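You operate a simulated robot arm through the tools that you are given. There is no shell and no other tool.

Carry out the task below with a simulated robot arm. There is one attempt and no reset: what you move stays moved.

Task
Dip the bulb in the paste and push it into the bulb pocket.
Fine: turn the thermostat dial to off first; slide the bulb clip home over the seated bulb.

It is judged by the outcome, as a careful person would: the job done as asked, and still so three seconds after it is handed in. It fails if anything else is knocked over, pushed out of place, dropped, spilled or broken.

Robot
A 7-joint arm with a two-finger parallel gripper, fixed in place. Base frame: the origin is at the foot of the arm, x ahead of it, y to its left, z up; the work surface is at about z = -0.018. Readings come in m, degrees, newtons and seconds.
With the tool pointing down near the work surface it reaches from about 0.24 to 0.68 m from the base axis. Its first joint turns from -166.0 to 166.0 degrees. Payload 2.5 kg.
The tool frame sits at the grasp point between the pads (the TCP): z along the fingers, y along the line on which they close. The tips reach 0.03 m beyond it. The gripper opens to 0.094 m. The fingers are 0.028 m wide and 0.01 m thick; the gripper's body (0.05 by 0.096 m) begins 0.055 m behind the TCP.
Orientation is told as [roll, pitch, yaw] about the base's x, y, z axes, in that order, counted from this pose: with the fingers straight down and closing along the base's y, the tool's x points along the base's -x, its y along +y and its z along -z.

Tools
- The arm moves only by the tool play_rows. Its argument "rows" is one flat list of numbers, 7 for each row, row after row: the shift along the tool's x, y, z in m, then the turn, a rotation vector about the tool's x, y, z in degrees, then the gripper command, from -1 (shut) to 1 (fully open), values between in proportion. In form: [dx, dy, dz, wx, wy, wz, hand, dx, dy, dz, wx, wy, wz, hand, ...]. A call has 1 to 20 rows; each row shifts and turns the commanded pose from where the row before left it, along the tool's axes as they then stand. A row lasts 0.2 s, in which the tool goes at most 0.05 m and 8.6 degrees; a call with a longer step from one row to the next is refused whole, and so is a gripper value outside its range. A pose out of reach is approached as far as the arm can. The call stops where the force on the tool passes 40 N (or 10 N more than at its start, if that is more) or the arm is blocked; 0.2 s more then pass. Each finger travels about 0.072 m/s and halts on what it meets, pressing with about 25 N; the grip force reading is that of the motor and also rises with nothing between the fingers. The clock runs only during rows and for 0.2 s after the last one: add rows that do not move to give the fingers time. The reply holds the time, the measured pose of the TCP, the force on the tool along the base axes, the opening and the grip force, in the units named above and with some noise, with the torque about the TCP (base axes, N m) and any sound that the robot's microphone picked up.
- Cameras (640 x 400 px; columns grow to the right, rows downward): "scene" is fixed at [0.399, -0.6498, 0.7561]; the picture's right is [0.99, -0.13, 0.00], its down [-0.09, -0.70, -0.71] and it looks along [0.09, 0.71, -0.70] (base axes); focal length 321 px, centre (320, 200). "wrist" rides on the gripper at [0.076, 0.014, -0.103] in the tool frame; the picture's right is [-0.18, 0.98, 0.00], its down [-0.75, -0.14, -0.64] and it looks along [-0.63, -0.12, 0.77] (tool axes); focal length 243 px, centre (320, 200).
- snapshot(camera): a new picture of that camera. The clock stands still meanwhile.
- point_at(camera, pixels): for up to 12 pixels [column, row] of the newest picture of that camera ("zoom" is the newest enlarged one), the place [x, y, z] in the base frame of the surface seen there, good to about 0.002 m. The clock stands still meanwhile.
- enlarge(camera, box): a new picture of the part [left, top, right, bottom] of that camera's present view, enlarged. The clock stands still meanwhile.
- hand_in(): hands the job in; it is judged then, once.

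Unless the task says otherwise, let go and move clear before handing in.

The tools are called after "Call:" as a command line: name --argument value ..., lists and objects as JSON in quotes. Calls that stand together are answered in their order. play_rows: Moves the arm, as the interface text tells. Its arguments: {"type":"object","properties":{"rows":{"type":"array","items":{"type":"number"}}},"required":["rows"]} The other tools are called the same way: snapshot (camera) takes a picture; point_at (camera, pixels) gives the place of the surface under pixels of a picture; enlarge (camera, box) takes an enlarged picture of a part of a camera's view; hand_in () hands the job in.

At the start:

```text
t: 0.0
ee_pos: [0.5018, 0.077, 0.3324]
orientation: [-0.1, 0.1, 0.1]
wrist_force: [0.7, 0.1, 0.6]
ft_torque: [-0.02, 0.0, 0.02]
gripper_width: 0.0943
grip_force: 0.1
```

scene: 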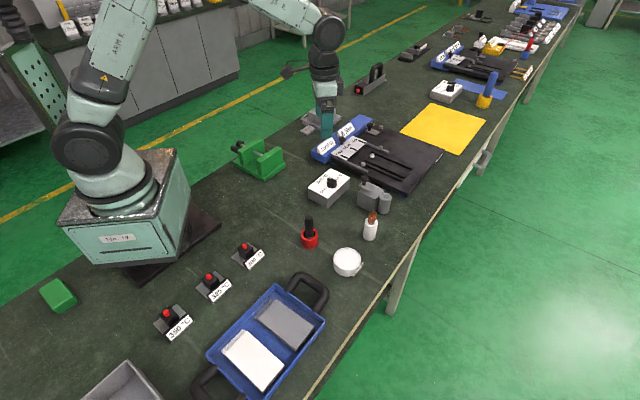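
wrist: 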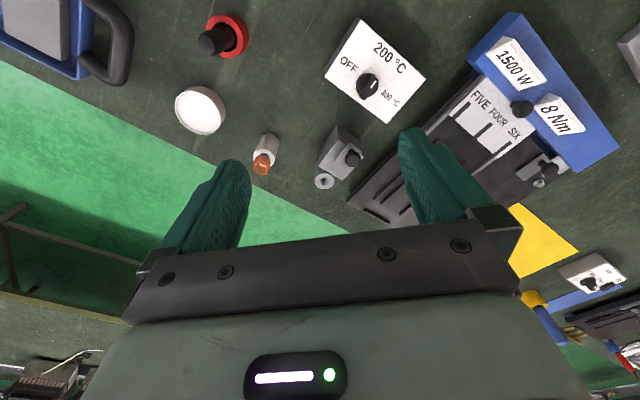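

The scene picture shows a thermostat box near (330,187), a grey block with pocket near (373,197), a small white/copper item at (370,226), and a white round pot at (347,262). I'll enlarge these areas to identify them.

Call:
enlarge --camera "scene" --box '[280, 150, 440, 290]'

Call:
enlarge --camera "wrist" --box '[160, 0, 440, 200]'

Call:
enlarge --camera "scene" --box '[140, 130, 300, 340]'

```text
2.86 times, centred on (360, 220) of scene
```

zoom: 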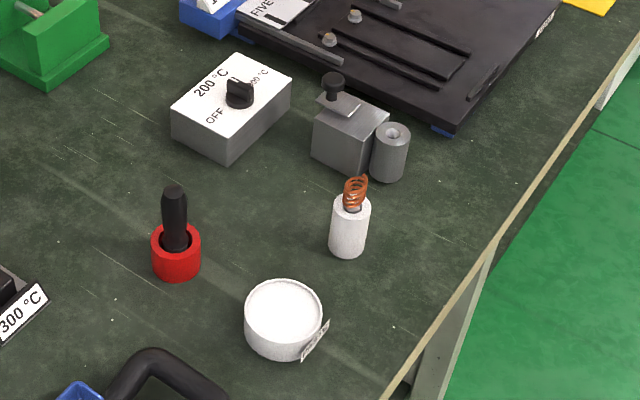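

```text
2.00 times, centred on (300, 100) of wrist
```

zoom: 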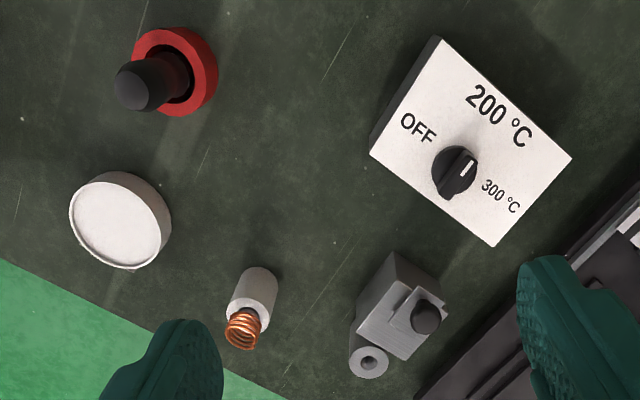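

```text
1.90 times, centred on (220, 235) of scene
```

zoom: 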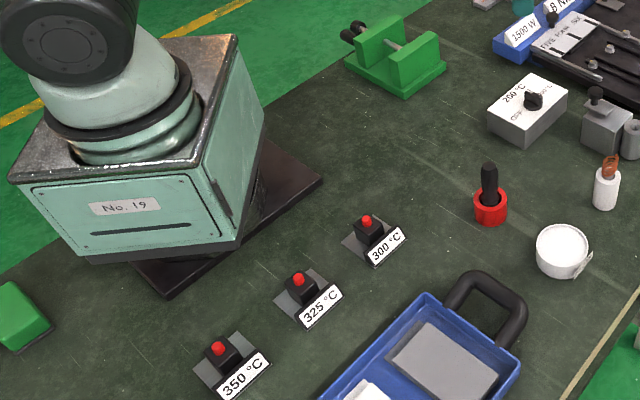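

The pot of paste looks like the white disc at (200,110) in the wrist view, the bulb the white/copper piece at (264,155), the pocket the holed cylinder at (324,181), and the clip the knobbed plate on the grey block. I'll measure points in the scene and wrist views.

Call:
point_at --camera "wrist" --pixels '[[200, 110], [262, 160], [270, 142], [324, 181], [352, 158], [340, 150], [368, 85], [372, 83], [350, 64], [210, 42], [290, 120], [325, 75]]'

Call:
point_at --camera "scene" --pixels '[[347, 256], [371, 216], [370, 232], [386, 196], [384, 205], [366, 185], [363, 172], [332, 182], [309, 206], [309, 240], [330, 195], [350, 210]]'

```text
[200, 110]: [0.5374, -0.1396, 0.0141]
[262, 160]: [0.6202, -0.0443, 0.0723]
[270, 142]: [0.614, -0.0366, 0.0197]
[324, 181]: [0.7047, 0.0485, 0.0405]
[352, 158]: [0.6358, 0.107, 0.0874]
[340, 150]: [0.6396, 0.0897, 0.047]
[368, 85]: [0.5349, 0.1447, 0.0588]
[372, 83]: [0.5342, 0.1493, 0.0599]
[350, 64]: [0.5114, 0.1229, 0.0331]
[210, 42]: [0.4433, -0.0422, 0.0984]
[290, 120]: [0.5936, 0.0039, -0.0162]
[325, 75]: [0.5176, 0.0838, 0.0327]
```

```text
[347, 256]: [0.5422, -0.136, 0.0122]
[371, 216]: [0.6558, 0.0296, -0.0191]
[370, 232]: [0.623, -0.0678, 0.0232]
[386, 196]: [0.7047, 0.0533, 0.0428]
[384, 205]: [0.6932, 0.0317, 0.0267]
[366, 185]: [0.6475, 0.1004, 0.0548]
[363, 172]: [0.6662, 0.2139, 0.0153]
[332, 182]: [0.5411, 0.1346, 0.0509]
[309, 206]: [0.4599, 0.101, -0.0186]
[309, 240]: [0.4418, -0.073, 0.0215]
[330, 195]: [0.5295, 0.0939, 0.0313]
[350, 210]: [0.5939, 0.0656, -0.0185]
```

The pocket hole is around (0.705, 0.05, 0.04), the bulb around (0.617,-0.042), the paste at (0.54,-0.138), and the dial at (0.535,0.145,0.06). I'll move the wrist closer to inspect the bulb and block.

Call:
play_rows --rows '[-0.005, -0.02, 0.03, 0, 0, 0, 1, -0.005, -0.02, 0.03, 0, 0, 0, 1, -0.005, -0.02, 0.03, 0, 0, 0, 1, -0.005, -0.01, 0.02, 0, 0, 0, 1]'

Call:
snapshot --camera "wrist"

```text
t: 1.0
ee_pos: [0.5255, 0.0074, 0.222]
orientation: [0.0, 0.0, 0.0]
wrist_force: [0.1, 1.1, 0.0]
ft_torque: [0.03, 0.01, -0.01]
gripper_width: 0.0939
grip_force: 0.0
```

```text
taken
```

wrist: 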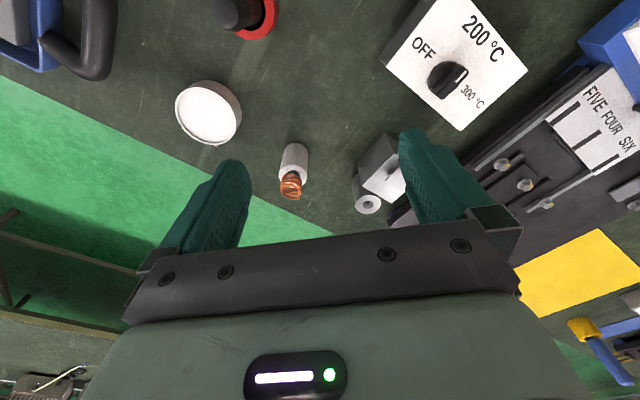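

Call:
enlarge --camera "wrist" --box '[240, 120, 400, 220]'

Call:
enlarge --camera "wrist" --box '[370, 0, 530, 140]'

Call:
enlarge --camera "wrist" --box '[160, 60, 320, 210]'

Call:
enlarge --camera "scene" --box '[340, 165, 410, 245]'

```text
4.00 times, centred on (320, 170) of wrist
```

zoom: 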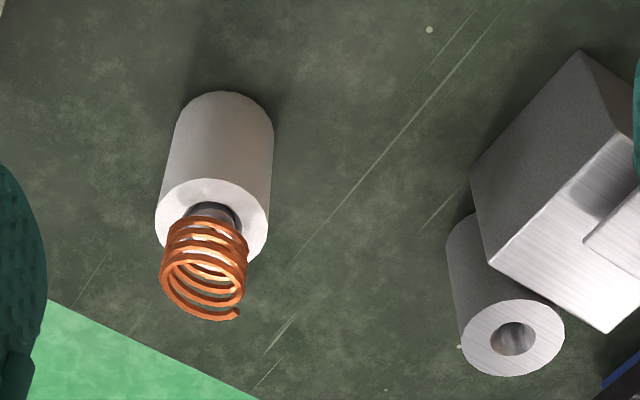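

```text
2.86 times, centred on (450, 70) of wrist
```

zoom: 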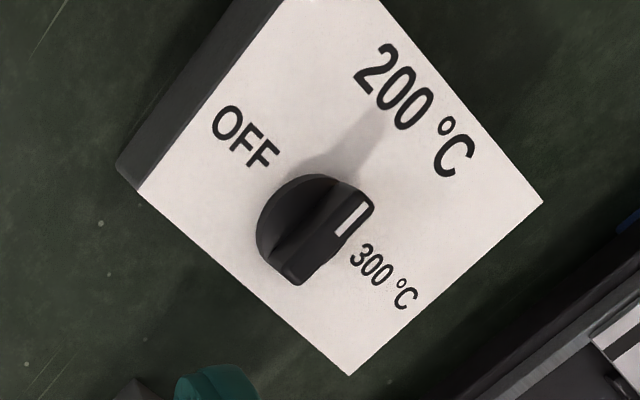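

```text
2.67 times, centred on (240, 135) of wrist
```

zoom: 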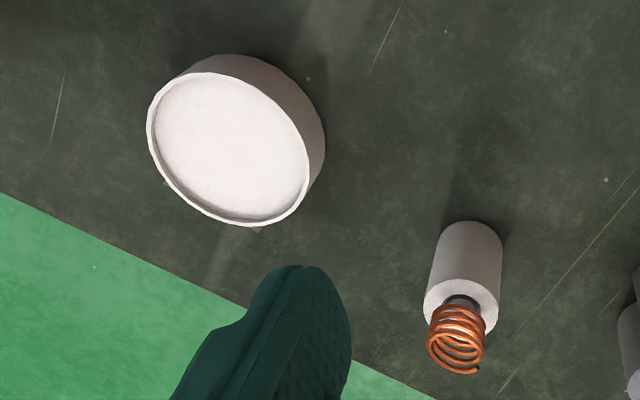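

```text
5.00 times, centred on (375, 205) of scene
```

zoom: 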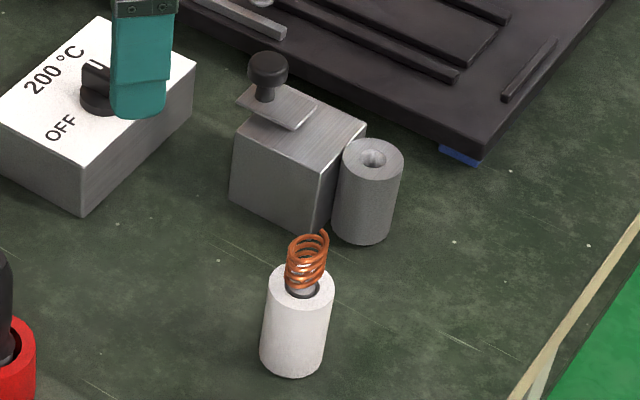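

The zooms show the bulb is a metal rod standing in a white holder with its copper coil up, the pocket is the holed grey cylinder, and the clip is the knobbed plate in a groove on the block. The dial's white mark seems to point toward 300 °C; I'll go above the dial for a closer look.

Call:
play_rows --rows '[-0.003, 0.035, 0.005, 0, 0, 0, 1, -0.003, 0.035, 0.005, 0, 0, 0, 1, -0.003, 0.035, 0.01, 0, 0, 0, 1, -0.0, 0.033, 0.01, 0, 0, 0, 1, 0, 0, 0, 0, 0, 0, 1]'

Call:
snapshot --camera "wrist"

Call:
enlarge --camera "wrist" --box '[240, 40, 400, 180]'

```text
t: 2.2
ee_pos: [0.5319, 0.1448, 0.193]
orientation: [0.0, 0.0, 0.0]
wrist_force: [-0.7, -0.7, -0.1]
ft_torque: [0.01, -0.03, -0.01]
gripper_width: 0.0941
grip_force: 0.0
```

```text
taken
```

wrist: 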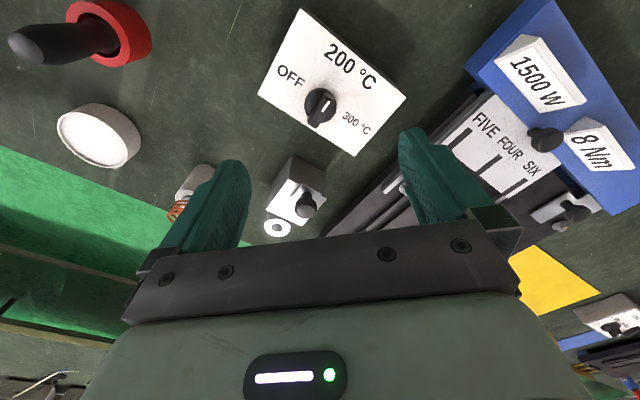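

```text
2.86 times, centred on (320, 110) of wrist
```

zoom: 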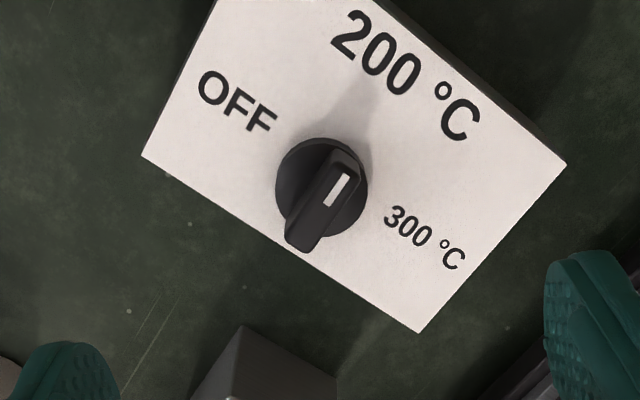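

The zoom shows the dial's bar with its white mark (338,190) pointing at 200 °C, so OFF at (237,100) is roughly a quarter turn counter-clockwise in the label's frame. I'll measure the labels, bar ends and box.

Call:
point_at --camera "zoom" --pixels '[[338, 190], [346, 163], [300, 240], [322, 200], [237, 100], [425, 240], [400, 75], [278, 190], [366, 195], [325, 140], [142, 156], [420, 331]]'

Call:
point_at --camera "wrist" --pixels '[[302, 10], [259, 94], [356, 155], [405, 96], [277, 227], [308, 203], [290, 195], [321, 181], [298, 158], [323, 198], [310, 215], [285, 210]]'

```text
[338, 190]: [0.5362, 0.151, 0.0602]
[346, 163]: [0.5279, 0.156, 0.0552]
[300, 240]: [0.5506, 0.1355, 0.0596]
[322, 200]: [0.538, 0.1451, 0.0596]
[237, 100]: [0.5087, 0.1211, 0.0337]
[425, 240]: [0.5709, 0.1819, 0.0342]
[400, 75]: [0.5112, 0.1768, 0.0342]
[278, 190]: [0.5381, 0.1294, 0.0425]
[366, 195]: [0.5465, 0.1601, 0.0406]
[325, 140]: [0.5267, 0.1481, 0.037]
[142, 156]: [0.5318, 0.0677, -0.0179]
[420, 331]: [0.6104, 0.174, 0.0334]
```

```text
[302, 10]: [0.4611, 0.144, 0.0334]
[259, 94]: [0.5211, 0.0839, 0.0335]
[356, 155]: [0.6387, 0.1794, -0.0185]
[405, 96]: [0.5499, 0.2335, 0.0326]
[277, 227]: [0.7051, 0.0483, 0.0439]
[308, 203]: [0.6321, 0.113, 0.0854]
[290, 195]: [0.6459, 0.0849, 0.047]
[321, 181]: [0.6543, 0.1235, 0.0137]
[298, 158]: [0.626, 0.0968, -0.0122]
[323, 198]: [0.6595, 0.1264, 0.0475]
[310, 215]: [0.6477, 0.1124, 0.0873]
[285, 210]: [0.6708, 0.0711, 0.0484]
```

The thermostat box is rotated 45°, with the bar along the 135° direction pointing at 200 °C, and OFF lies about +85–90° from it. I'll zoom on the knob to find its centre and the bar's top edges precisely.

Call:
enlarge --camera "wrist" --box '[296, 80, 346, 135]'

```text
7.27 times, centred on (321, 108) of wrist
```

zoom: 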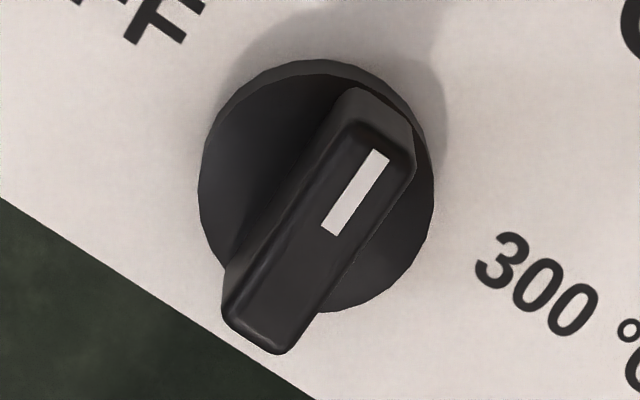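

Call:
point_at --camera "zoom" --pixels '[[310, 170], [400, 175], [350, 130], [265, 265], [330, 275], [250, 320], [300, 300], [345, 200], [375, 155], [240, 150], [400, 250], [270, 335]]'

Call:
point_at --camera "zoom" --pixels '[[322, 165], [392, 190], [360, 120], [400, 140], [240, 300], [318, 300], [280, 345], [215, 180], [425, 210], [360, 295], [300, 75], [350, 80]]'

```text
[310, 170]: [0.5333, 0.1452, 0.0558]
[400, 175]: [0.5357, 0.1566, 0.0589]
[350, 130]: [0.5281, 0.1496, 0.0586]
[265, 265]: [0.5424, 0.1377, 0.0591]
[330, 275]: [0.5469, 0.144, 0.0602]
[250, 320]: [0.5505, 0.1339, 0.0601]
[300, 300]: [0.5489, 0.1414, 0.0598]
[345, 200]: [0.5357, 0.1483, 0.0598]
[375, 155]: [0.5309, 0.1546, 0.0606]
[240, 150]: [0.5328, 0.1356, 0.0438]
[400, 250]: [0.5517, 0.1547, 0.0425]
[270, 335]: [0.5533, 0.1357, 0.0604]
```

```text
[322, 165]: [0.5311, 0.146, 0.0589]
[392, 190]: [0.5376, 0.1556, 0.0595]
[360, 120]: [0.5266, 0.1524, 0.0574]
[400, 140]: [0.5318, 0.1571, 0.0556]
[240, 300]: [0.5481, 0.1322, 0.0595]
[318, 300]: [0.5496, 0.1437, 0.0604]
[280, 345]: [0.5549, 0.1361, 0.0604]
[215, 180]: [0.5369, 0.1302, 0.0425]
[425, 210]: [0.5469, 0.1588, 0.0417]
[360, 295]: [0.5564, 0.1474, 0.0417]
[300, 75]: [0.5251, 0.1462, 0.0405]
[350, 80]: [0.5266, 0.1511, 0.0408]
```

The dial centre is about (0.541, 0.145), the bar about 10 mm thick with its top at z 0.060 and the disc at 0.042. I'll yaw the tool -45° so the fingers straddle the bar, then come down to just above it and check.

Call:
play_rows --rows '[0, 0, 0, 0, 0, 7.5, 0.5, 0, 0, 0, 0, 0, 7.5, 0.2, 0, 0, 0, 0, 0, 7.5, 0, 0, 0, 0, 0, 0, 7.5, -0.1, 0, 0, 0, 0, 0, 7.5, -0.1, 0, 0, 0, 0, 0, 7.5, -0.1, -0.0064, 0.0064, 0.03, 0, 0, 0, -0.1, 0, 0, 0.03, 0, 0, 0, -0.1, 0, 0, 0.02, 0, 0, 0, -0.1, 0, 0, 0, 0, 0, 0, -0.1]'

Call:
snapshot --camera "wrist"

Call:
enlarge --camera "scene" --box '[290, 140, 390, 230]'

```text
t: 4.4
ee_pos: [0.5413, 0.1466, 0.1123]
orientation: [-0.1, 0.1, -45.0]
wrist_force: [-0.6, 0.2, 0.4]
ft_torque: [0.01, 0.0, 0.0]
gripper_width: 0.0424
grip_force: 0.2
```

```text
taken
```

wrist: 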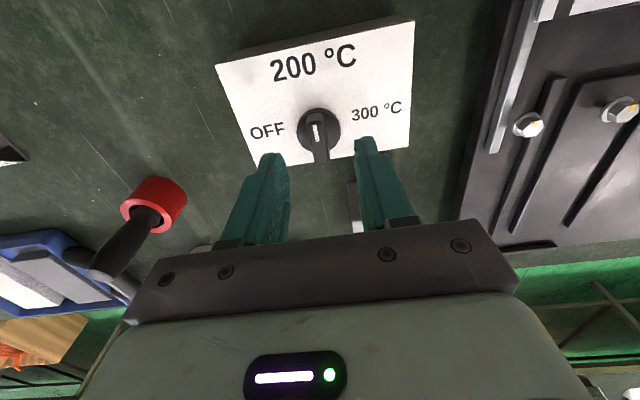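

```text
4.44 times, centred on (340, 185) of scene
```

zoom: 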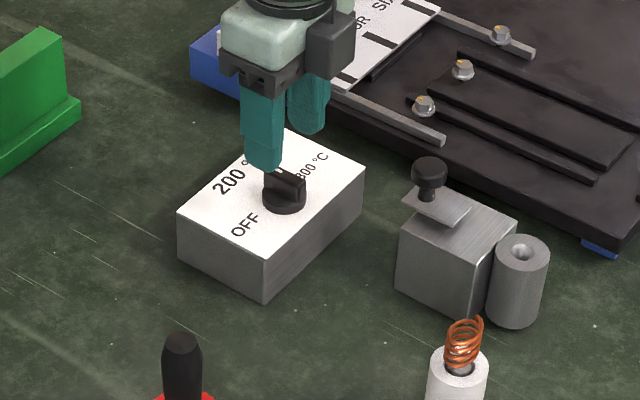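

The view is now aligned: the bar at (318,135) points up at 200 °C, and OFF (267,131) is left and a little up. I'll zoom and re-measure the label angles and knob centre.

Call:
enlarge --camera "wrist" --box '[240, 80, 410, 180]'

Call:
point_at --camera "wrist" --pixels '[[267, 131], [376, 111], [313, 63], [318, 130], [314, 122], [320, 152], [299, 132], [340, 127], [312, 135], [326, 135]]'

```text
3.76 times, centred on (325, 130) of wrist
```

zoom: 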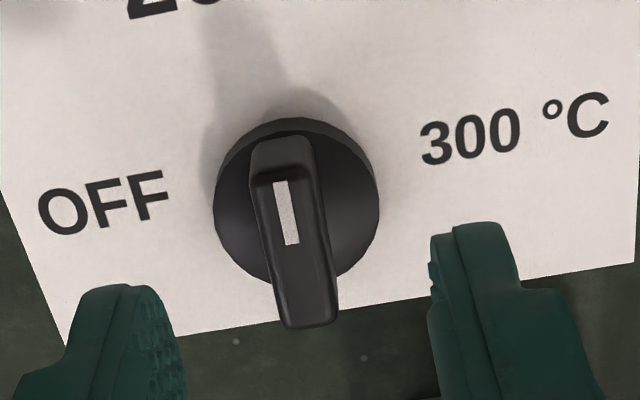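

```text
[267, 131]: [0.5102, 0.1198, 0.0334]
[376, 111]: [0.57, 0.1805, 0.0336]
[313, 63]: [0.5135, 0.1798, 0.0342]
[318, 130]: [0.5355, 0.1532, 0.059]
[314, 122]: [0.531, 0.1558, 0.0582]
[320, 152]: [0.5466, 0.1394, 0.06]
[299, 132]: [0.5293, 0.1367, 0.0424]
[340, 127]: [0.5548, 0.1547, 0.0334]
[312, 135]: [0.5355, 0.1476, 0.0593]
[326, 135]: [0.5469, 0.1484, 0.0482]
```

OFF measures at (0.510,0.120), about 84° counter-clockwise from the current pointer direction. I'll re-read the pose with a still row before descending.

Call:
play_rows --rows '[0, 0, 0, 0, 0, 0, -0.1, 0, 0, 0, 0, 0, 0, -0.1]'

Call:
play_rows --rows '[0, 0, 0, 0, 0, 0, -0.1]'

```text
t: 5.0
ee_pos: [0.5406, 0.1466, 0.1125]
orientation: [0.0, 0.0, -45.0]
wrist_force: [-0.2, 0.0, 0.2]
ft_torque: [0.01, 0.0, 0.02]
gripper_width: 0.0425
grip_force: 0.0
```

```text
t: 5.4
ee_pos: [0.5413, 0.146, 0.1117]
orientation: [0.0, -0.1, -45.0]
wrist_force: [-0.1, 0.1, 0.2]
ft_torque: [0.0, 0.04, 0.0]
gripper_width: 0.0424
grip_force: 0.1
```

The pose averages (0.5411,0.1464,0.112), about 1 mm off the bar line. I'll correct that, descend to tips at z≈0.046, and then close gently onto the bar.

Call:
play_rows --rows '[-0.0011, -0.0011, 0.012, 0, 0, 0, -0.1, 0, 0, 0.012, 0, 0, 0, -0.1, 0, 0, 0.011, 0, 0, 0, -0.1, 0, 0, 0, 0, 0, 0, -0.1]'

Call:
snapshot --camera "wrist"

Call:
enlarge --camera "wrist" --box '[220, 80, 420, 205]'

```text
t: 6.4
ee_pos: [0.5405, 0.1437, 0.0758]
orientation: [-0.1, 0.0, -44.9]
wrist_force: [1.0, 0.6, -0.3]
ft_torque: [-0.02, -0.02, -0.01]
gripper_width: 0.0422
grip_force: 0.1
```

```text
taken
```

wrist: 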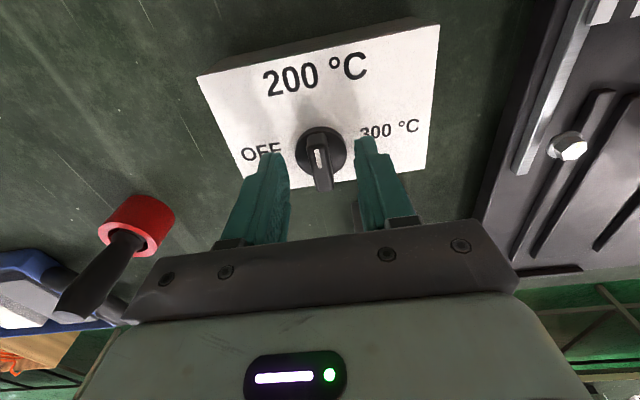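

```text
3.20 times, centred on (320, 142) of wrist
```

zoom: 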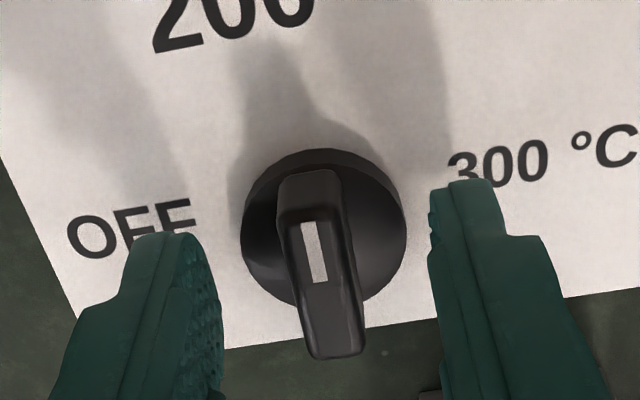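

The bar is centred between the fingers (left inner face ≈205, right ≈435, bar ≈318 in the zoom). Now closing on it.

Call:
play_rows --rows '[0, 0, 0, 0, 0, 0, -0.5, 0, 0, 0, 0, 0, 0, -0.8, 0, 0, 0, 0, 0, 0, -0.9, 0, 0, 0, 0, 0, 0, -0.9]'

Call:
enlarge --camera "wrist" --box '[220, 80, 420, 205]'

```text
t: 7.4
ee_pos: [0.5406, 0.1447, 0.0754]
orientation: [0.1, 0.0, -45.1]
wrist_force: [5.5, 3.2, -5.1]
ft_torque: [0.14, 0.0, 0.0]
gripper_width: 0.0118
grip_force: 45.3
```

```text
3.20 times, centred on (320, 142) of wrist
```

zoom: 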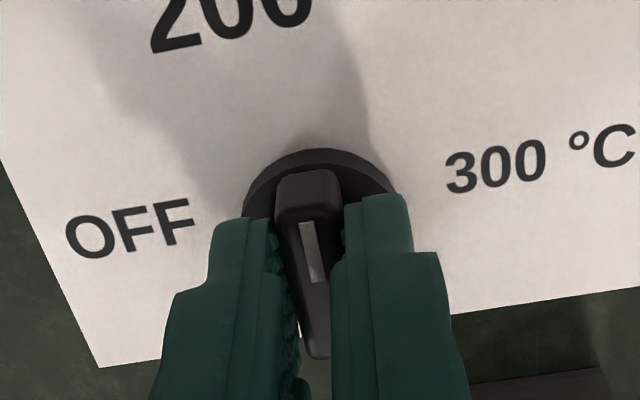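

The gripper holds the bar at 11.8 mm width with small side forces. I'll turn counter-clockwise (tool wz negative), starting with a short test turn.

Call:
play_rows --rows '[0, 0, 0, 0, 0, -4, -0.9, 0, 0, 0, 0, 0, -6, -0.9, 0, 0, 0, 0, 0, -6, -0.9]'

Call:
enlarge --camera "wrist" --box '[200, 40, 440, 205]'

```text
t: 8.2
ee_pos: [0.5403, 0.145, 0.0761]
orientation: [0.0, 0.0, -28.7]
wrist_force: [-2.2, 6.4, -3.0]
ft_torque: [-0.51, -1.2, 0.02]
gripper_width: 0.0116
grip_force: 45.1
```

```text
2.42 times, centred on (320, 122) of wrist
```

zoom: 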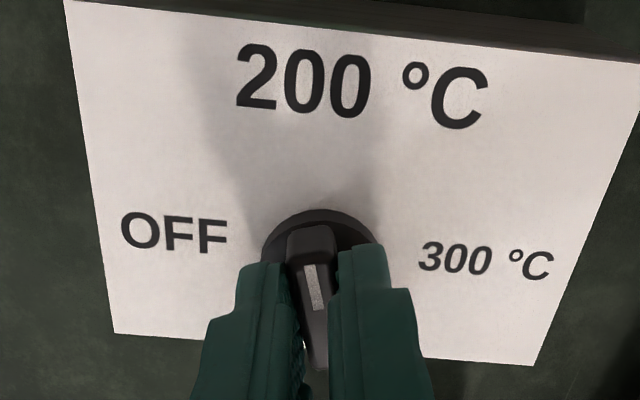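

The bar follows the gripper and the box stays put (text tilts in view by the 16° turned). I'll carry on to a total of about 84°.

Call:
play_rows --rows '[0, 0, 0, 0, 0, -7, -0.9, 0, 0, 0, 0, 0, -7, -0.9, 0, 0, 0, 0, 0, -7, -0.9, 0, 0, 0, 0, 0, -7, -0.9, 0, 0, 0, 0, 0, -7, -0.9]'

Call:
play_rows --rows '[0, 0, 0, 0, 0, -7, -0.9, 0, 0, 0, 0, 0, -7, -0.9, 0, 0, 0, 0, 0, -7, -0.9, 0, 0, 0, 0, 0, -6, -0.9, 0, 0, 0, 0, 0, -6, -0.9, 0, 0, 0, 0, 0, 0, -0.9]'

Call:
snapshot --camera "wrist"

Call:
enlarge --camera "wrist" --box '[200, 40, 440, 205]'

```text
t: 9.4
ee_pos: [0.5406, 0.143, 0.0763]
orientation: [0.0, 0.1, 6.1]
wrist_force: [-8.0, -0.3, -0.9]
ft_torque: [0.18, -1.02, -0.02]
gripper_width: 0.0119
grip_force: 44.7
```

```text
t: 10.8
ee_pos: [0.5411, 0.1433, 0.0762]
orientation: [-0.1, 0.2, 39.0]
wrist_force: [-14.2, -17.8, 7.8]
ft_torque: [0.0, -0.1, 0.01]
gripper_width: 0.012
grip_force: 44.7
```

```text
taken
```

wrist: 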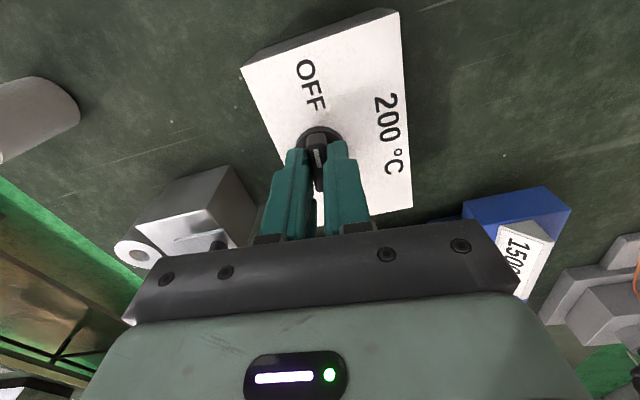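

```text
2.42 times, centred on (320, 122) of wrist
```

zoom: 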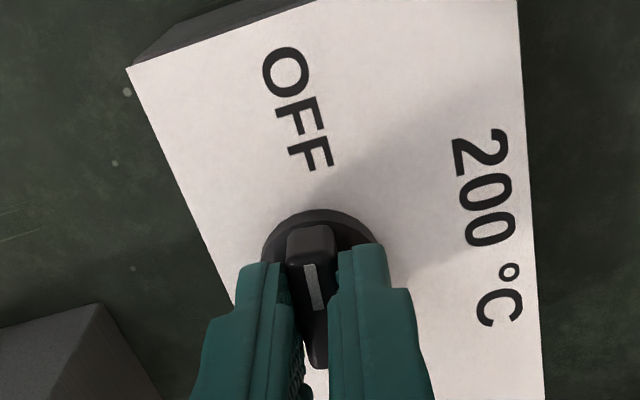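

The dial's mark now points at OFF (bar top at (312,235) lines up with OFF at (298,110)), with a modest side load. I'll open the fingers, rise and check.

Call:
play_rows --rows '[0, 0, 0, 0, 0, 0, -0.6, 0, 0, 0, 0, 0, 0, -0.3, 0, 0, 0, 0, 0, 0, -0.2, 0, 0, -0.02, 0, 0, 0, -0.2, 0, 0, -0.03, 0, 0, 0, -0.2, 0, 0, -0.03, 0, 0, 0, -0.2, 0, 0, 0, 0, 0, 0, -0.2]'

Call:
snapshot --camera "wrist"

Call:
enlarge --camera "wrist" --box '[220, 0, 440, 180]'

```text
t: 12.4
ee_pos: [0.5409, 0.1437, 0.1567]
orientation: [0.0, 0.0, 39.1]
wrist_force: [0.2, -0.3, -1.2]
ft_torque: [0.01, 0.02, 0.0]
gripper_width: 0.0376
grip_force: 0.0
```

```text
taken
```

wrist: 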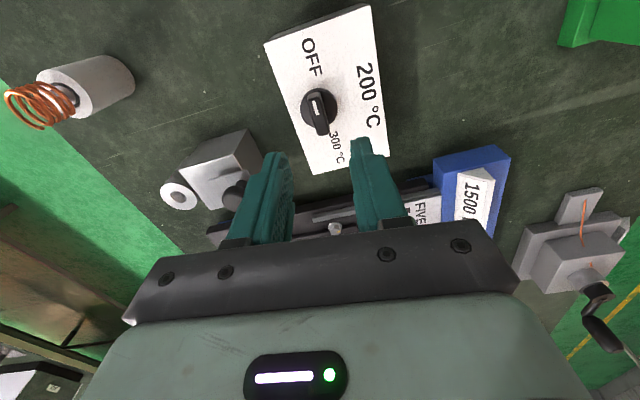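

```text
2.22 times, centred on (330, 90) of wrist
```

zoom: 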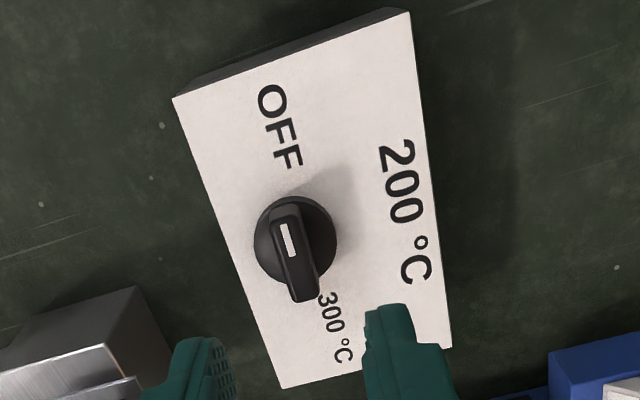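

The dial now points to OFF in the picture (mark at (288,240), OFF at (280,128)). I'll verify the bar direction and that the box hasn't moved, by measuring.

Call:
point_at --camera "zoom" --pixels '[[278, 207], [302, 298], [288, 225], [295, 285], [288, 240], [280, 128], [335, 330], [405, 210], [173, 98], [410, 14], [452, 346], [283, 388]]'

Call:
enlarge --camera "wrist" --box '[140, 110, 290, 230]'

```text
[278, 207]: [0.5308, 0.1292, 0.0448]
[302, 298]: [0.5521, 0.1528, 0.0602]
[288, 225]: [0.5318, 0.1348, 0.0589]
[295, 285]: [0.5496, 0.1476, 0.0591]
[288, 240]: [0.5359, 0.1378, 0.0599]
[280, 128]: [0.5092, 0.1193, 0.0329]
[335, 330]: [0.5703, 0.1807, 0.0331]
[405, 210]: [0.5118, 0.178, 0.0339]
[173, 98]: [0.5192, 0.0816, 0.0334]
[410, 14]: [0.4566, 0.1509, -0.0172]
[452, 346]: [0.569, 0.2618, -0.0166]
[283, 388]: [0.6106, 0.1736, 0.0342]
```

```text
3.33 times, centred on (215, 170) of wrist
```

zoom: 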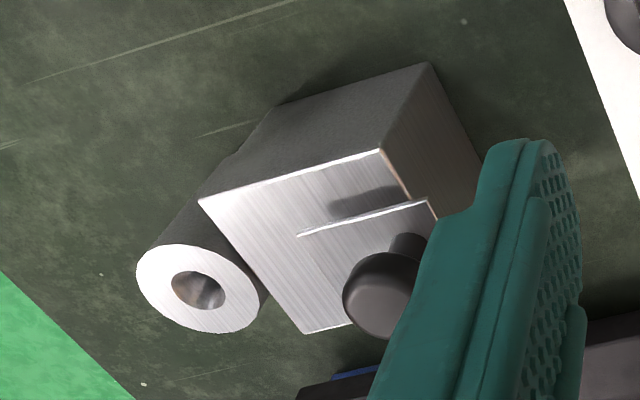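

The bar points at 221°, OFF at 219° from the dial centre, and the box corners are unchanged, so the dial is done. Next I'll move the wrist camera over the block and pocket to study the clip.

Call:
play_rows --rows '[0, 0, -0.03, 0, 0, 7.8, 0, 0, 0, -0.02, 0, 0, 7.8, 0, 0, 0, 0, 0, 0, 7.8, 0, 0, 0, 0, 0, 0, 7.8, 0, 0, 0, 0, 0, 0, 7.8, 0, -0.03, -0.03, 0, 0, 0, 0, 0, -0.03, -0.03, 0, 0, 0, 0, 0, 0, -0.01, 0, 0, 0, 0, 0, 0, 0, 0, 0, 0, 0, 0]'

Call:
snapshot --camera "wrist"

```text
t: 14.4
ee_pos: [0.6005, 0.0733, 0.2063]
orientation: [0.0, 0.0, 0.0]
wrist_force: [-0.1, -0.7, 0.3]
ft_torque: [0.02, -0.02, 0.03]
gripper_width: 0.0467
grip_force: 0.0
```

```text
taken
```

wrist: 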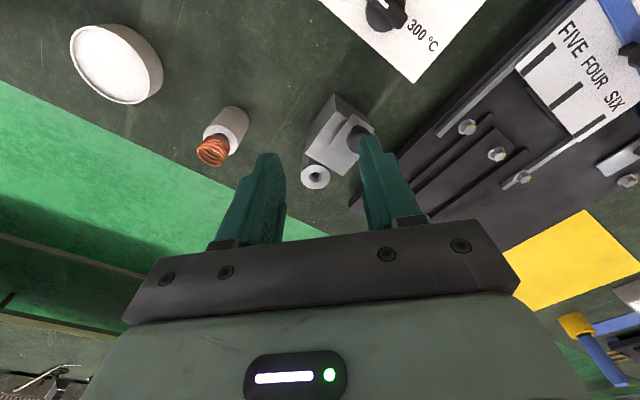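

Call:
enlarge --camera "wrist" --box '[280, 80, 400, 200]'

Call:
enlarge --camera "scene" --box '[350, 168, 405, 220]'

Call:
enlarge --camera "wrist" --box '[180, 90, 280, 180]'

Call:
enlarge --camera "scene" --box '[325, 200, 390, 285]'

```text
3.33 times, centred on (340, 140) of wrist
```

zoom: 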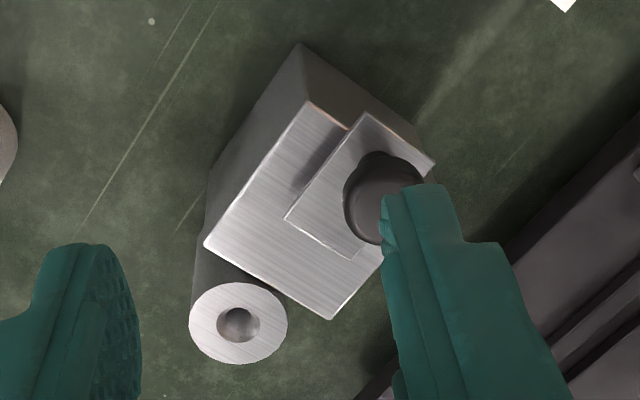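

```text
7.69 times, centred on (378, 194) of scene
```

zoom: 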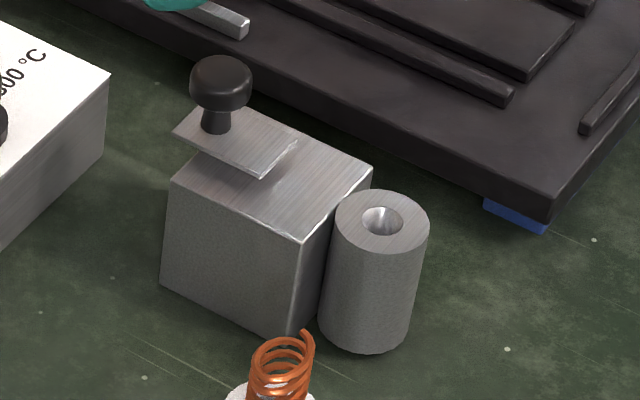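

```text
4.44 times, centred on (230, 135) of wrist
```

zoom: 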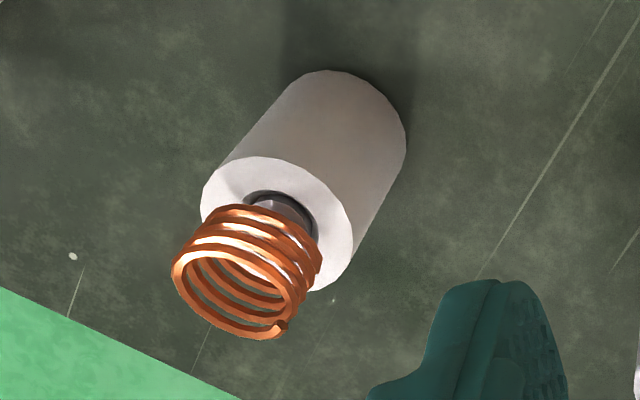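

```text
4.71 times, centred on (358, 242) of scene
```

zoom: 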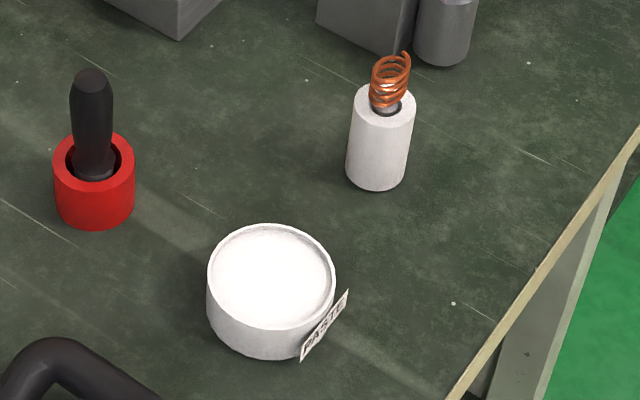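

The pot carries a PASTE label, and the clip is a flat plate with a knob resting on top of the block. I'll measure plate corners, hole and coil sizes.

Call:
enlarge --camera "wrist" --box '[280, 80, 400, 200]'

Call:
point_at --camera "zoom" --pixels '[[287, 217], [354, 256], [367, 116], [432, 165], [305, 102], [206, 244], [330, 317], [238, 312], [219, 324], [258, 322], [192, 320], [286, 320]]'

Call:
point_at --camera "zoom" --pixels '[[380, 210], [345, 215], [390, 170], [238, 285], [238, 362], [300, 180], [270, 215], [330, 290], [330, 195], [405, 150], [238, 325], [230, 330]]'

```text
3.33 times, centred on (340, 140) of wrist
```

zoom: 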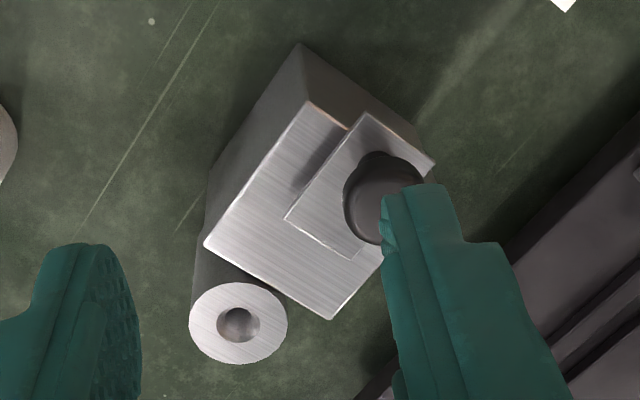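

```text
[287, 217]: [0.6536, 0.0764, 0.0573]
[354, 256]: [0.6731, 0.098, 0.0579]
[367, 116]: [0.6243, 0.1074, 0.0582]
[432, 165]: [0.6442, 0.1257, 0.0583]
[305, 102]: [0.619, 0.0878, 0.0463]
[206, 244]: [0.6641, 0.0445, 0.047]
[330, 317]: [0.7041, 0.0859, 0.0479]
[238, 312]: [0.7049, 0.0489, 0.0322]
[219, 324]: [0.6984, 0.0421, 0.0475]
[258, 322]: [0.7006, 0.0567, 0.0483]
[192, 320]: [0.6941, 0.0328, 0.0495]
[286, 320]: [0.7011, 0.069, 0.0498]
```

```text
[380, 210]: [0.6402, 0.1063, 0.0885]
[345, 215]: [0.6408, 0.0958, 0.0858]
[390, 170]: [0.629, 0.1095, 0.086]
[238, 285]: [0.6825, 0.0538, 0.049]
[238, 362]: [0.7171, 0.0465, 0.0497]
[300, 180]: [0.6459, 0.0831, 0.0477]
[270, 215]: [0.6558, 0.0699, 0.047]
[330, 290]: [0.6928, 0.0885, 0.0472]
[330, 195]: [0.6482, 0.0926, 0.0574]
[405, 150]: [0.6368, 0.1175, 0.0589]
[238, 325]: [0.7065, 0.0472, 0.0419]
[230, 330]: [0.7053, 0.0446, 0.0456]
```

Hole centre is about (0.6995,0.0497) with top z≈0.049 and ~14.5 mm bore; the clip plate sits at z≈0.058 and slides along (0.707,-0.707). I'll measure the coil, rod and holder sizes.

Call:
enlarge --camera "wrist" --box '[190, 95, 260, 175]'

Call:
enlarge --camera "scene" --box '[355, 205, 390, 245]'

```text
5.00 times, centred on (225, 135) of wrist
```

zoom: 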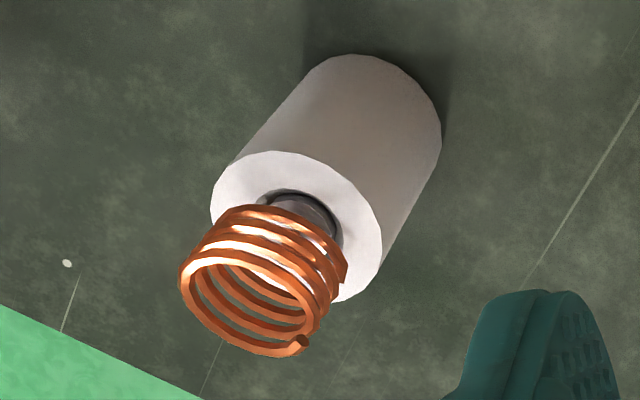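

```text
10.00 times, centred on (372, 225) of scene
```

zoom: 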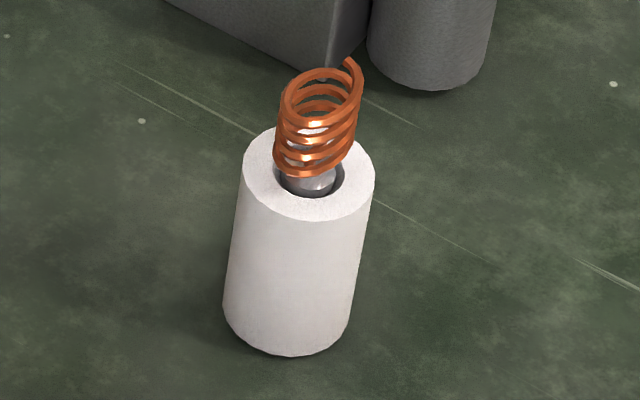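

Call:
point_at --camera "zoom" --pixels '[[277, 160], [352, 140], [284, 95], [360, 95], [348, 62], [246, 160], [372, 175], [310, 216], [315, 180], [310, 174], [300, 150], [310, 130]]'

Call:
enlarge --camera "wrist" --box '[190, 95, 260, 175]'

Call:
point_at --camera "zoom" --pixels '[[230, 210], [345, 280], [182, 270], [320, 325], [295, 345], [215, 190], [380, 230], [340, 298], [280, 155], [315, 215], [230, 260], [250, 340]]'

```text
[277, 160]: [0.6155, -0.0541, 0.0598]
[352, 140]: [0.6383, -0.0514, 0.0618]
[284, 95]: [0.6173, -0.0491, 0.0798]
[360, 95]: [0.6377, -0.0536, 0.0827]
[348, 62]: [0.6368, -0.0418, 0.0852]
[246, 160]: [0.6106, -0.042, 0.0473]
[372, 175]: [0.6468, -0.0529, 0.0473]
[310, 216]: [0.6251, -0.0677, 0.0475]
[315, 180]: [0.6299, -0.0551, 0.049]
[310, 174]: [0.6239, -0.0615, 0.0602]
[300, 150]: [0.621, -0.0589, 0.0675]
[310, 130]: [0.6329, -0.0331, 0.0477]
```

```text
5.00 times, centred on (225, 135) of wrist
```

zoom: 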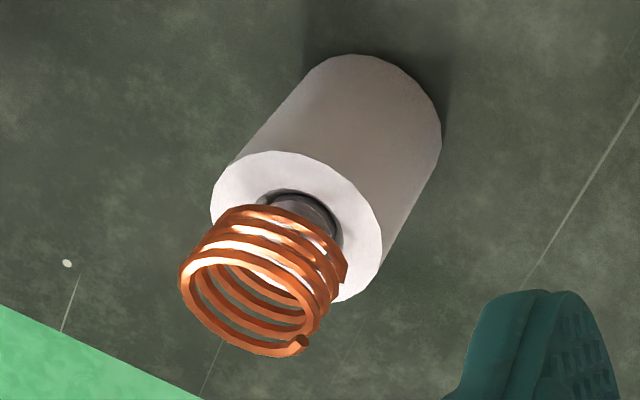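

```text
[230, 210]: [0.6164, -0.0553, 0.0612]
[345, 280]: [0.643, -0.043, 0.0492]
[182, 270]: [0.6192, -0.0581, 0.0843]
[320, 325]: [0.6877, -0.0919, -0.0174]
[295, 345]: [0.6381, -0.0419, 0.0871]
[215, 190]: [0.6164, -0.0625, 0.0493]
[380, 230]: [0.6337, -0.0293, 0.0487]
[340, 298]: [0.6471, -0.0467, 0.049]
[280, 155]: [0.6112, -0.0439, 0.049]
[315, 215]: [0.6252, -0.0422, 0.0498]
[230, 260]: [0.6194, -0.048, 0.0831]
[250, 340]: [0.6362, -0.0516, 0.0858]
```

The holder centre is about (0.6285,-0.049), top z 0.0485; the neck shows from 0.049 to 0.060 and the coil (≈22 mm) from 0.060 to 0.086. Before picking, I'll test whether the arm reaches the pocket (0.70,0.05) with the tool straight down, stopping at z≈0.11.

Call:
play_rows --rows '[-0.025, -0.006, 0.01, 0, 0, 0, 0, -0.025, -0.006, 0.02, 0, 0, 0, 0, -0.025, -0.006, 0.03, 0, 0, 0, 0, -0.025, -0.005, 0.03, 0, 0, 0, 0, 0, 0, 0, 0, 0, 0, 0, 0, 0, 0, 0, 0, 0, 0]'

Call:
snapshot --camera "scene"

Call:
snapshot --camera "wrist"

```text
t: 15.8
ee_pos: [0.6875, 0.0492, 0.1168]
orientation: [0.0, 0.0, -0.1]
wrist_force: [0.5, -0.1, 1.1]
ft_torque: [0.02, -0.01, 0.0]
gripper_width: 0.047
grip_force: 0.0
out of reach, approached as far as the arm can: row 4
```

```text
taken
```

scene: 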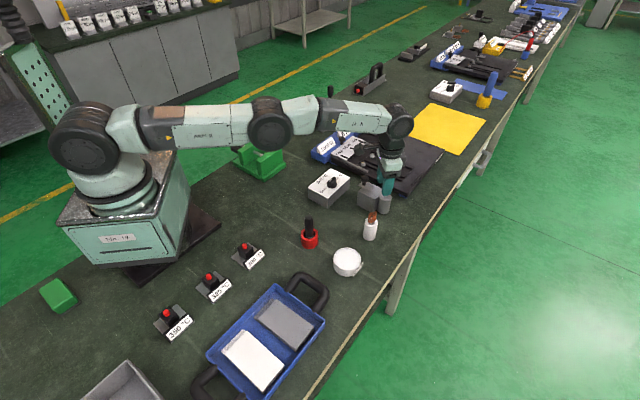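

```text
taken
```

wrist: 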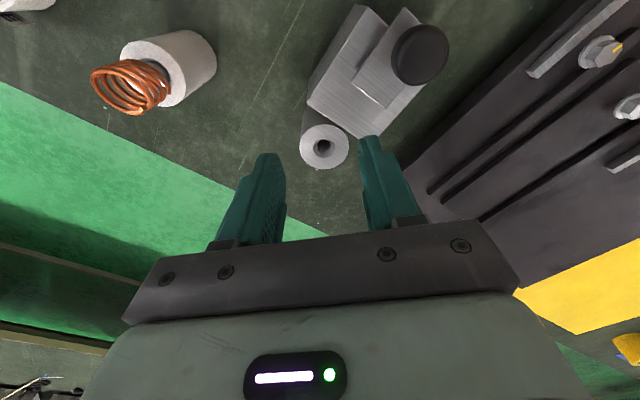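

Straight down, the arm stops at x≈0.6875, so I'll need to tilt the tool outward (fingers leaning away from the base) for the pocket. While here I'll measure the hole and coil again from this closer view.

Call:
enlarge --camera "wrist" --box '[290, 110, 360, 180]'

Call:
point_at --camera "zoom" --pixels '[[318, 155], [318, 248], [270, 205], [370, 200], [318, 205], [130, 210], [505, 190], [320, 380], [318, 60], [310, 190], [325, 225]]'

```text
5.71 times, centred on (325, 145) of wrist
```

zoom: 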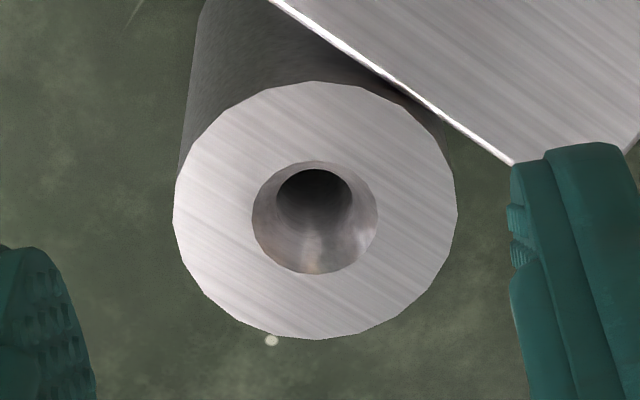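

```text
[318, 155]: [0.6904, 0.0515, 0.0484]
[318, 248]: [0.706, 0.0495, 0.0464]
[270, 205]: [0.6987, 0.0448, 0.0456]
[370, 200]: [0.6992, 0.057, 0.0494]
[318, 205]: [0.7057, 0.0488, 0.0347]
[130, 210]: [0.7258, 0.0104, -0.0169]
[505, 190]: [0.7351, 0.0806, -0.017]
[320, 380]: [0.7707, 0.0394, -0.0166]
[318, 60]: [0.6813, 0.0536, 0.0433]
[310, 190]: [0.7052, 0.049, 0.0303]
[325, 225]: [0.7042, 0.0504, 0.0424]
```

The bore has a countersink mouth, which will guide the bulb. I'll measure rim points just inside the cylinder's top face and around the countersink.

Call:
point_at --camera "zoom" --pixels '[[180, 220], [450, 210], [315, 90], [318, 333], [215, 130], [415, 130], [215, 295], [410, 300], [246, 222], [384, 210], [315, 156], [315, 280]]'

Call:
enlarge --camera "wrist" --box '[80, 20, 230, 130]'

Call:
enlarge --camera "wrist" --box '[300, 0, 460, 120]'

```text
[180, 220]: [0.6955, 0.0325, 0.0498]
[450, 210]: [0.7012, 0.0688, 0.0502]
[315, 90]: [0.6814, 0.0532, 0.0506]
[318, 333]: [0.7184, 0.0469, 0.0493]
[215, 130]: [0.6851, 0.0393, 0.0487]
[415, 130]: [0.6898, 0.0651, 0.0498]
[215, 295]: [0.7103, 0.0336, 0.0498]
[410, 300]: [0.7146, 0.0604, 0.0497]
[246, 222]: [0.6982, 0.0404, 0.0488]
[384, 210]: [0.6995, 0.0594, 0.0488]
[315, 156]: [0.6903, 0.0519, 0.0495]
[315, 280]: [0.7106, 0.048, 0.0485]
```

```text
3.64 times, centred on (155, 75) of wrist
```

zoom: 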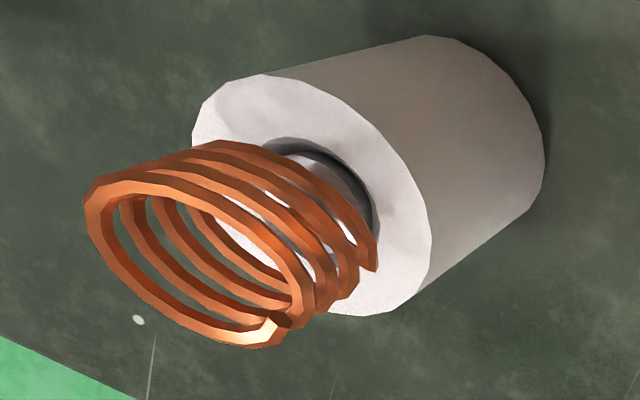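

```text
3.33 times, centred on (380, 60) of wrist
```

zoom: 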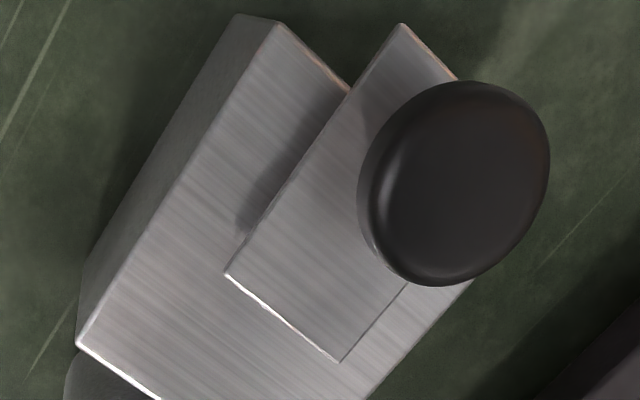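

The pocket centre averages (0.6996,0.0500) with its top at z≈0.0495. I'll rise, move over the bulb at (0.628,-0.05), and tilt the tool 18° outward, keeping the fingers closing along y.

Call:
play_rows --rows '[0, 0, -0.04, 0, 0, 0, 0, 0, 0, -0.04, 0, 0, 0, 0, 0.022, -0.033, 0, 0, 0, 0, 0, 0.022, -0.033, 0, 0, 0, 0, 0, 0.022, -0.033, 0, 0, 0, 0, 0, 0, 0, 0, 0, -6, 0, 0, 0, 0, 0, 0, -6, 0, 0, 0, 0, 0, 0, -6, 0, 0, 0, 0, 0, 0, 0, 0, 0]'

Call:
snapshot --camera "wrist"

```text
t: 17.8
ee_pos: [0.6203, -0.0499, 0.1986]
orientation: [0.0, -17.9, 0.0]
wrist_force: [-1.3, -1.0, 0.2]
ft_torque: [0.03, 0.0, 0.02]
gripper_width: 0.0469
grip_force: 0.0
```

```text
taken
```

wrist: 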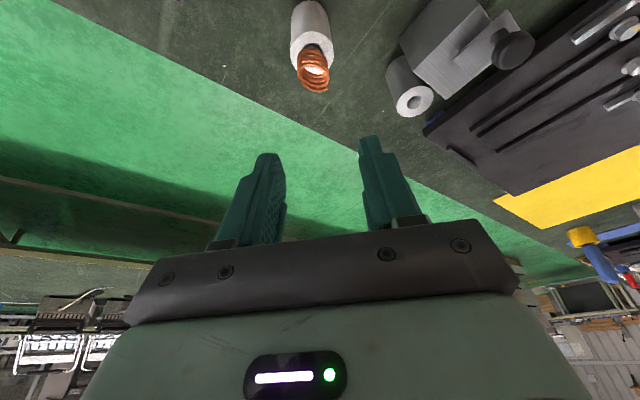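

The tool is tilted -17.9° above the bulb. I'll descend to just above the coil (TCP z≈0.125) and look.

Call:
play_rows --rows '[0.0067, 0, 0.0236, 0, 0, 0, 0, 0.0067, 0, 0.0236, 0, 0, 0, 0, 0.0067, 0, 0.0236, 0, 0, 0, 0, 0, 0, 0, 0, 0, 0, 0]'

Call:
snapshot --camera "wrist"

Call:
enlarge --camera "wrist" --box '[240, 60, 400, 200]'

Call:
enlarge --camera "scene" --box '[335, 180, 415, 250]'

```text
t: 18.8
ee_pos: [0.6241, -0.0491, 0.1241]
orientation: [0.0, -18.0, 0.0]
wrist_force: [1.3, -0.3, 0.1]
ft_torque: [-0.02, -0.01, 0.01]
gripper_width: 0.0467
grip_force: 0.0
```

```text
taken
```

wrist: 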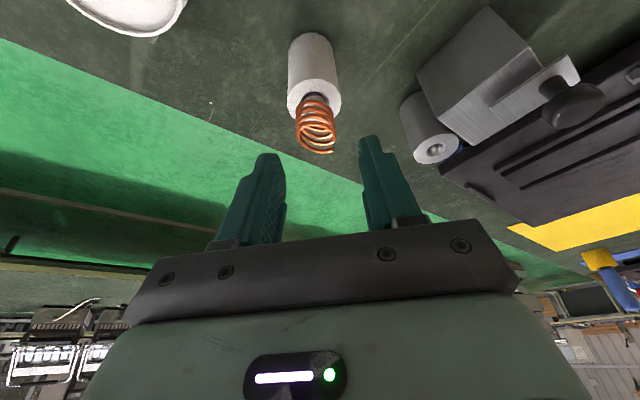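

```text
2.86 times, centred on (320, 130) of wrist
```

zoom: 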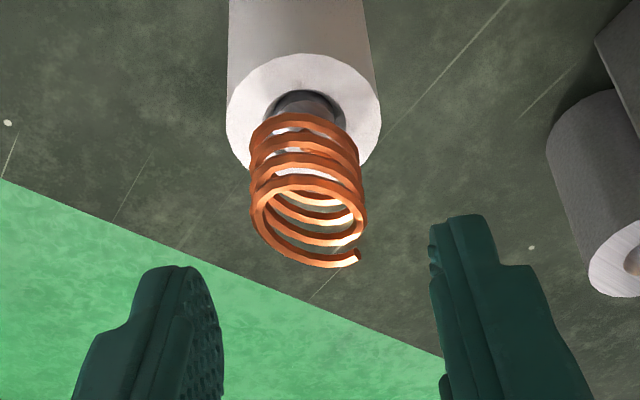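

```text
5.71 times, centred on (375, 215) of scene
```

zoom: 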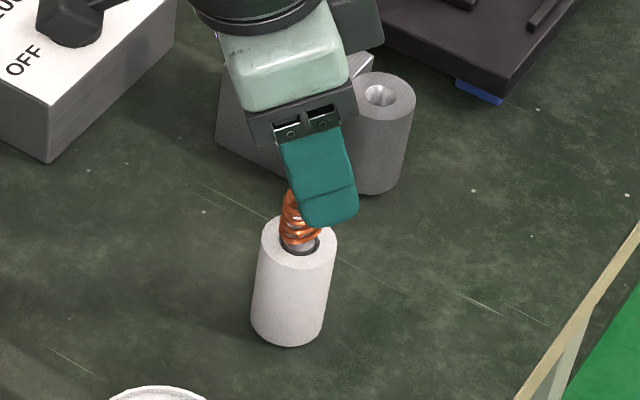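

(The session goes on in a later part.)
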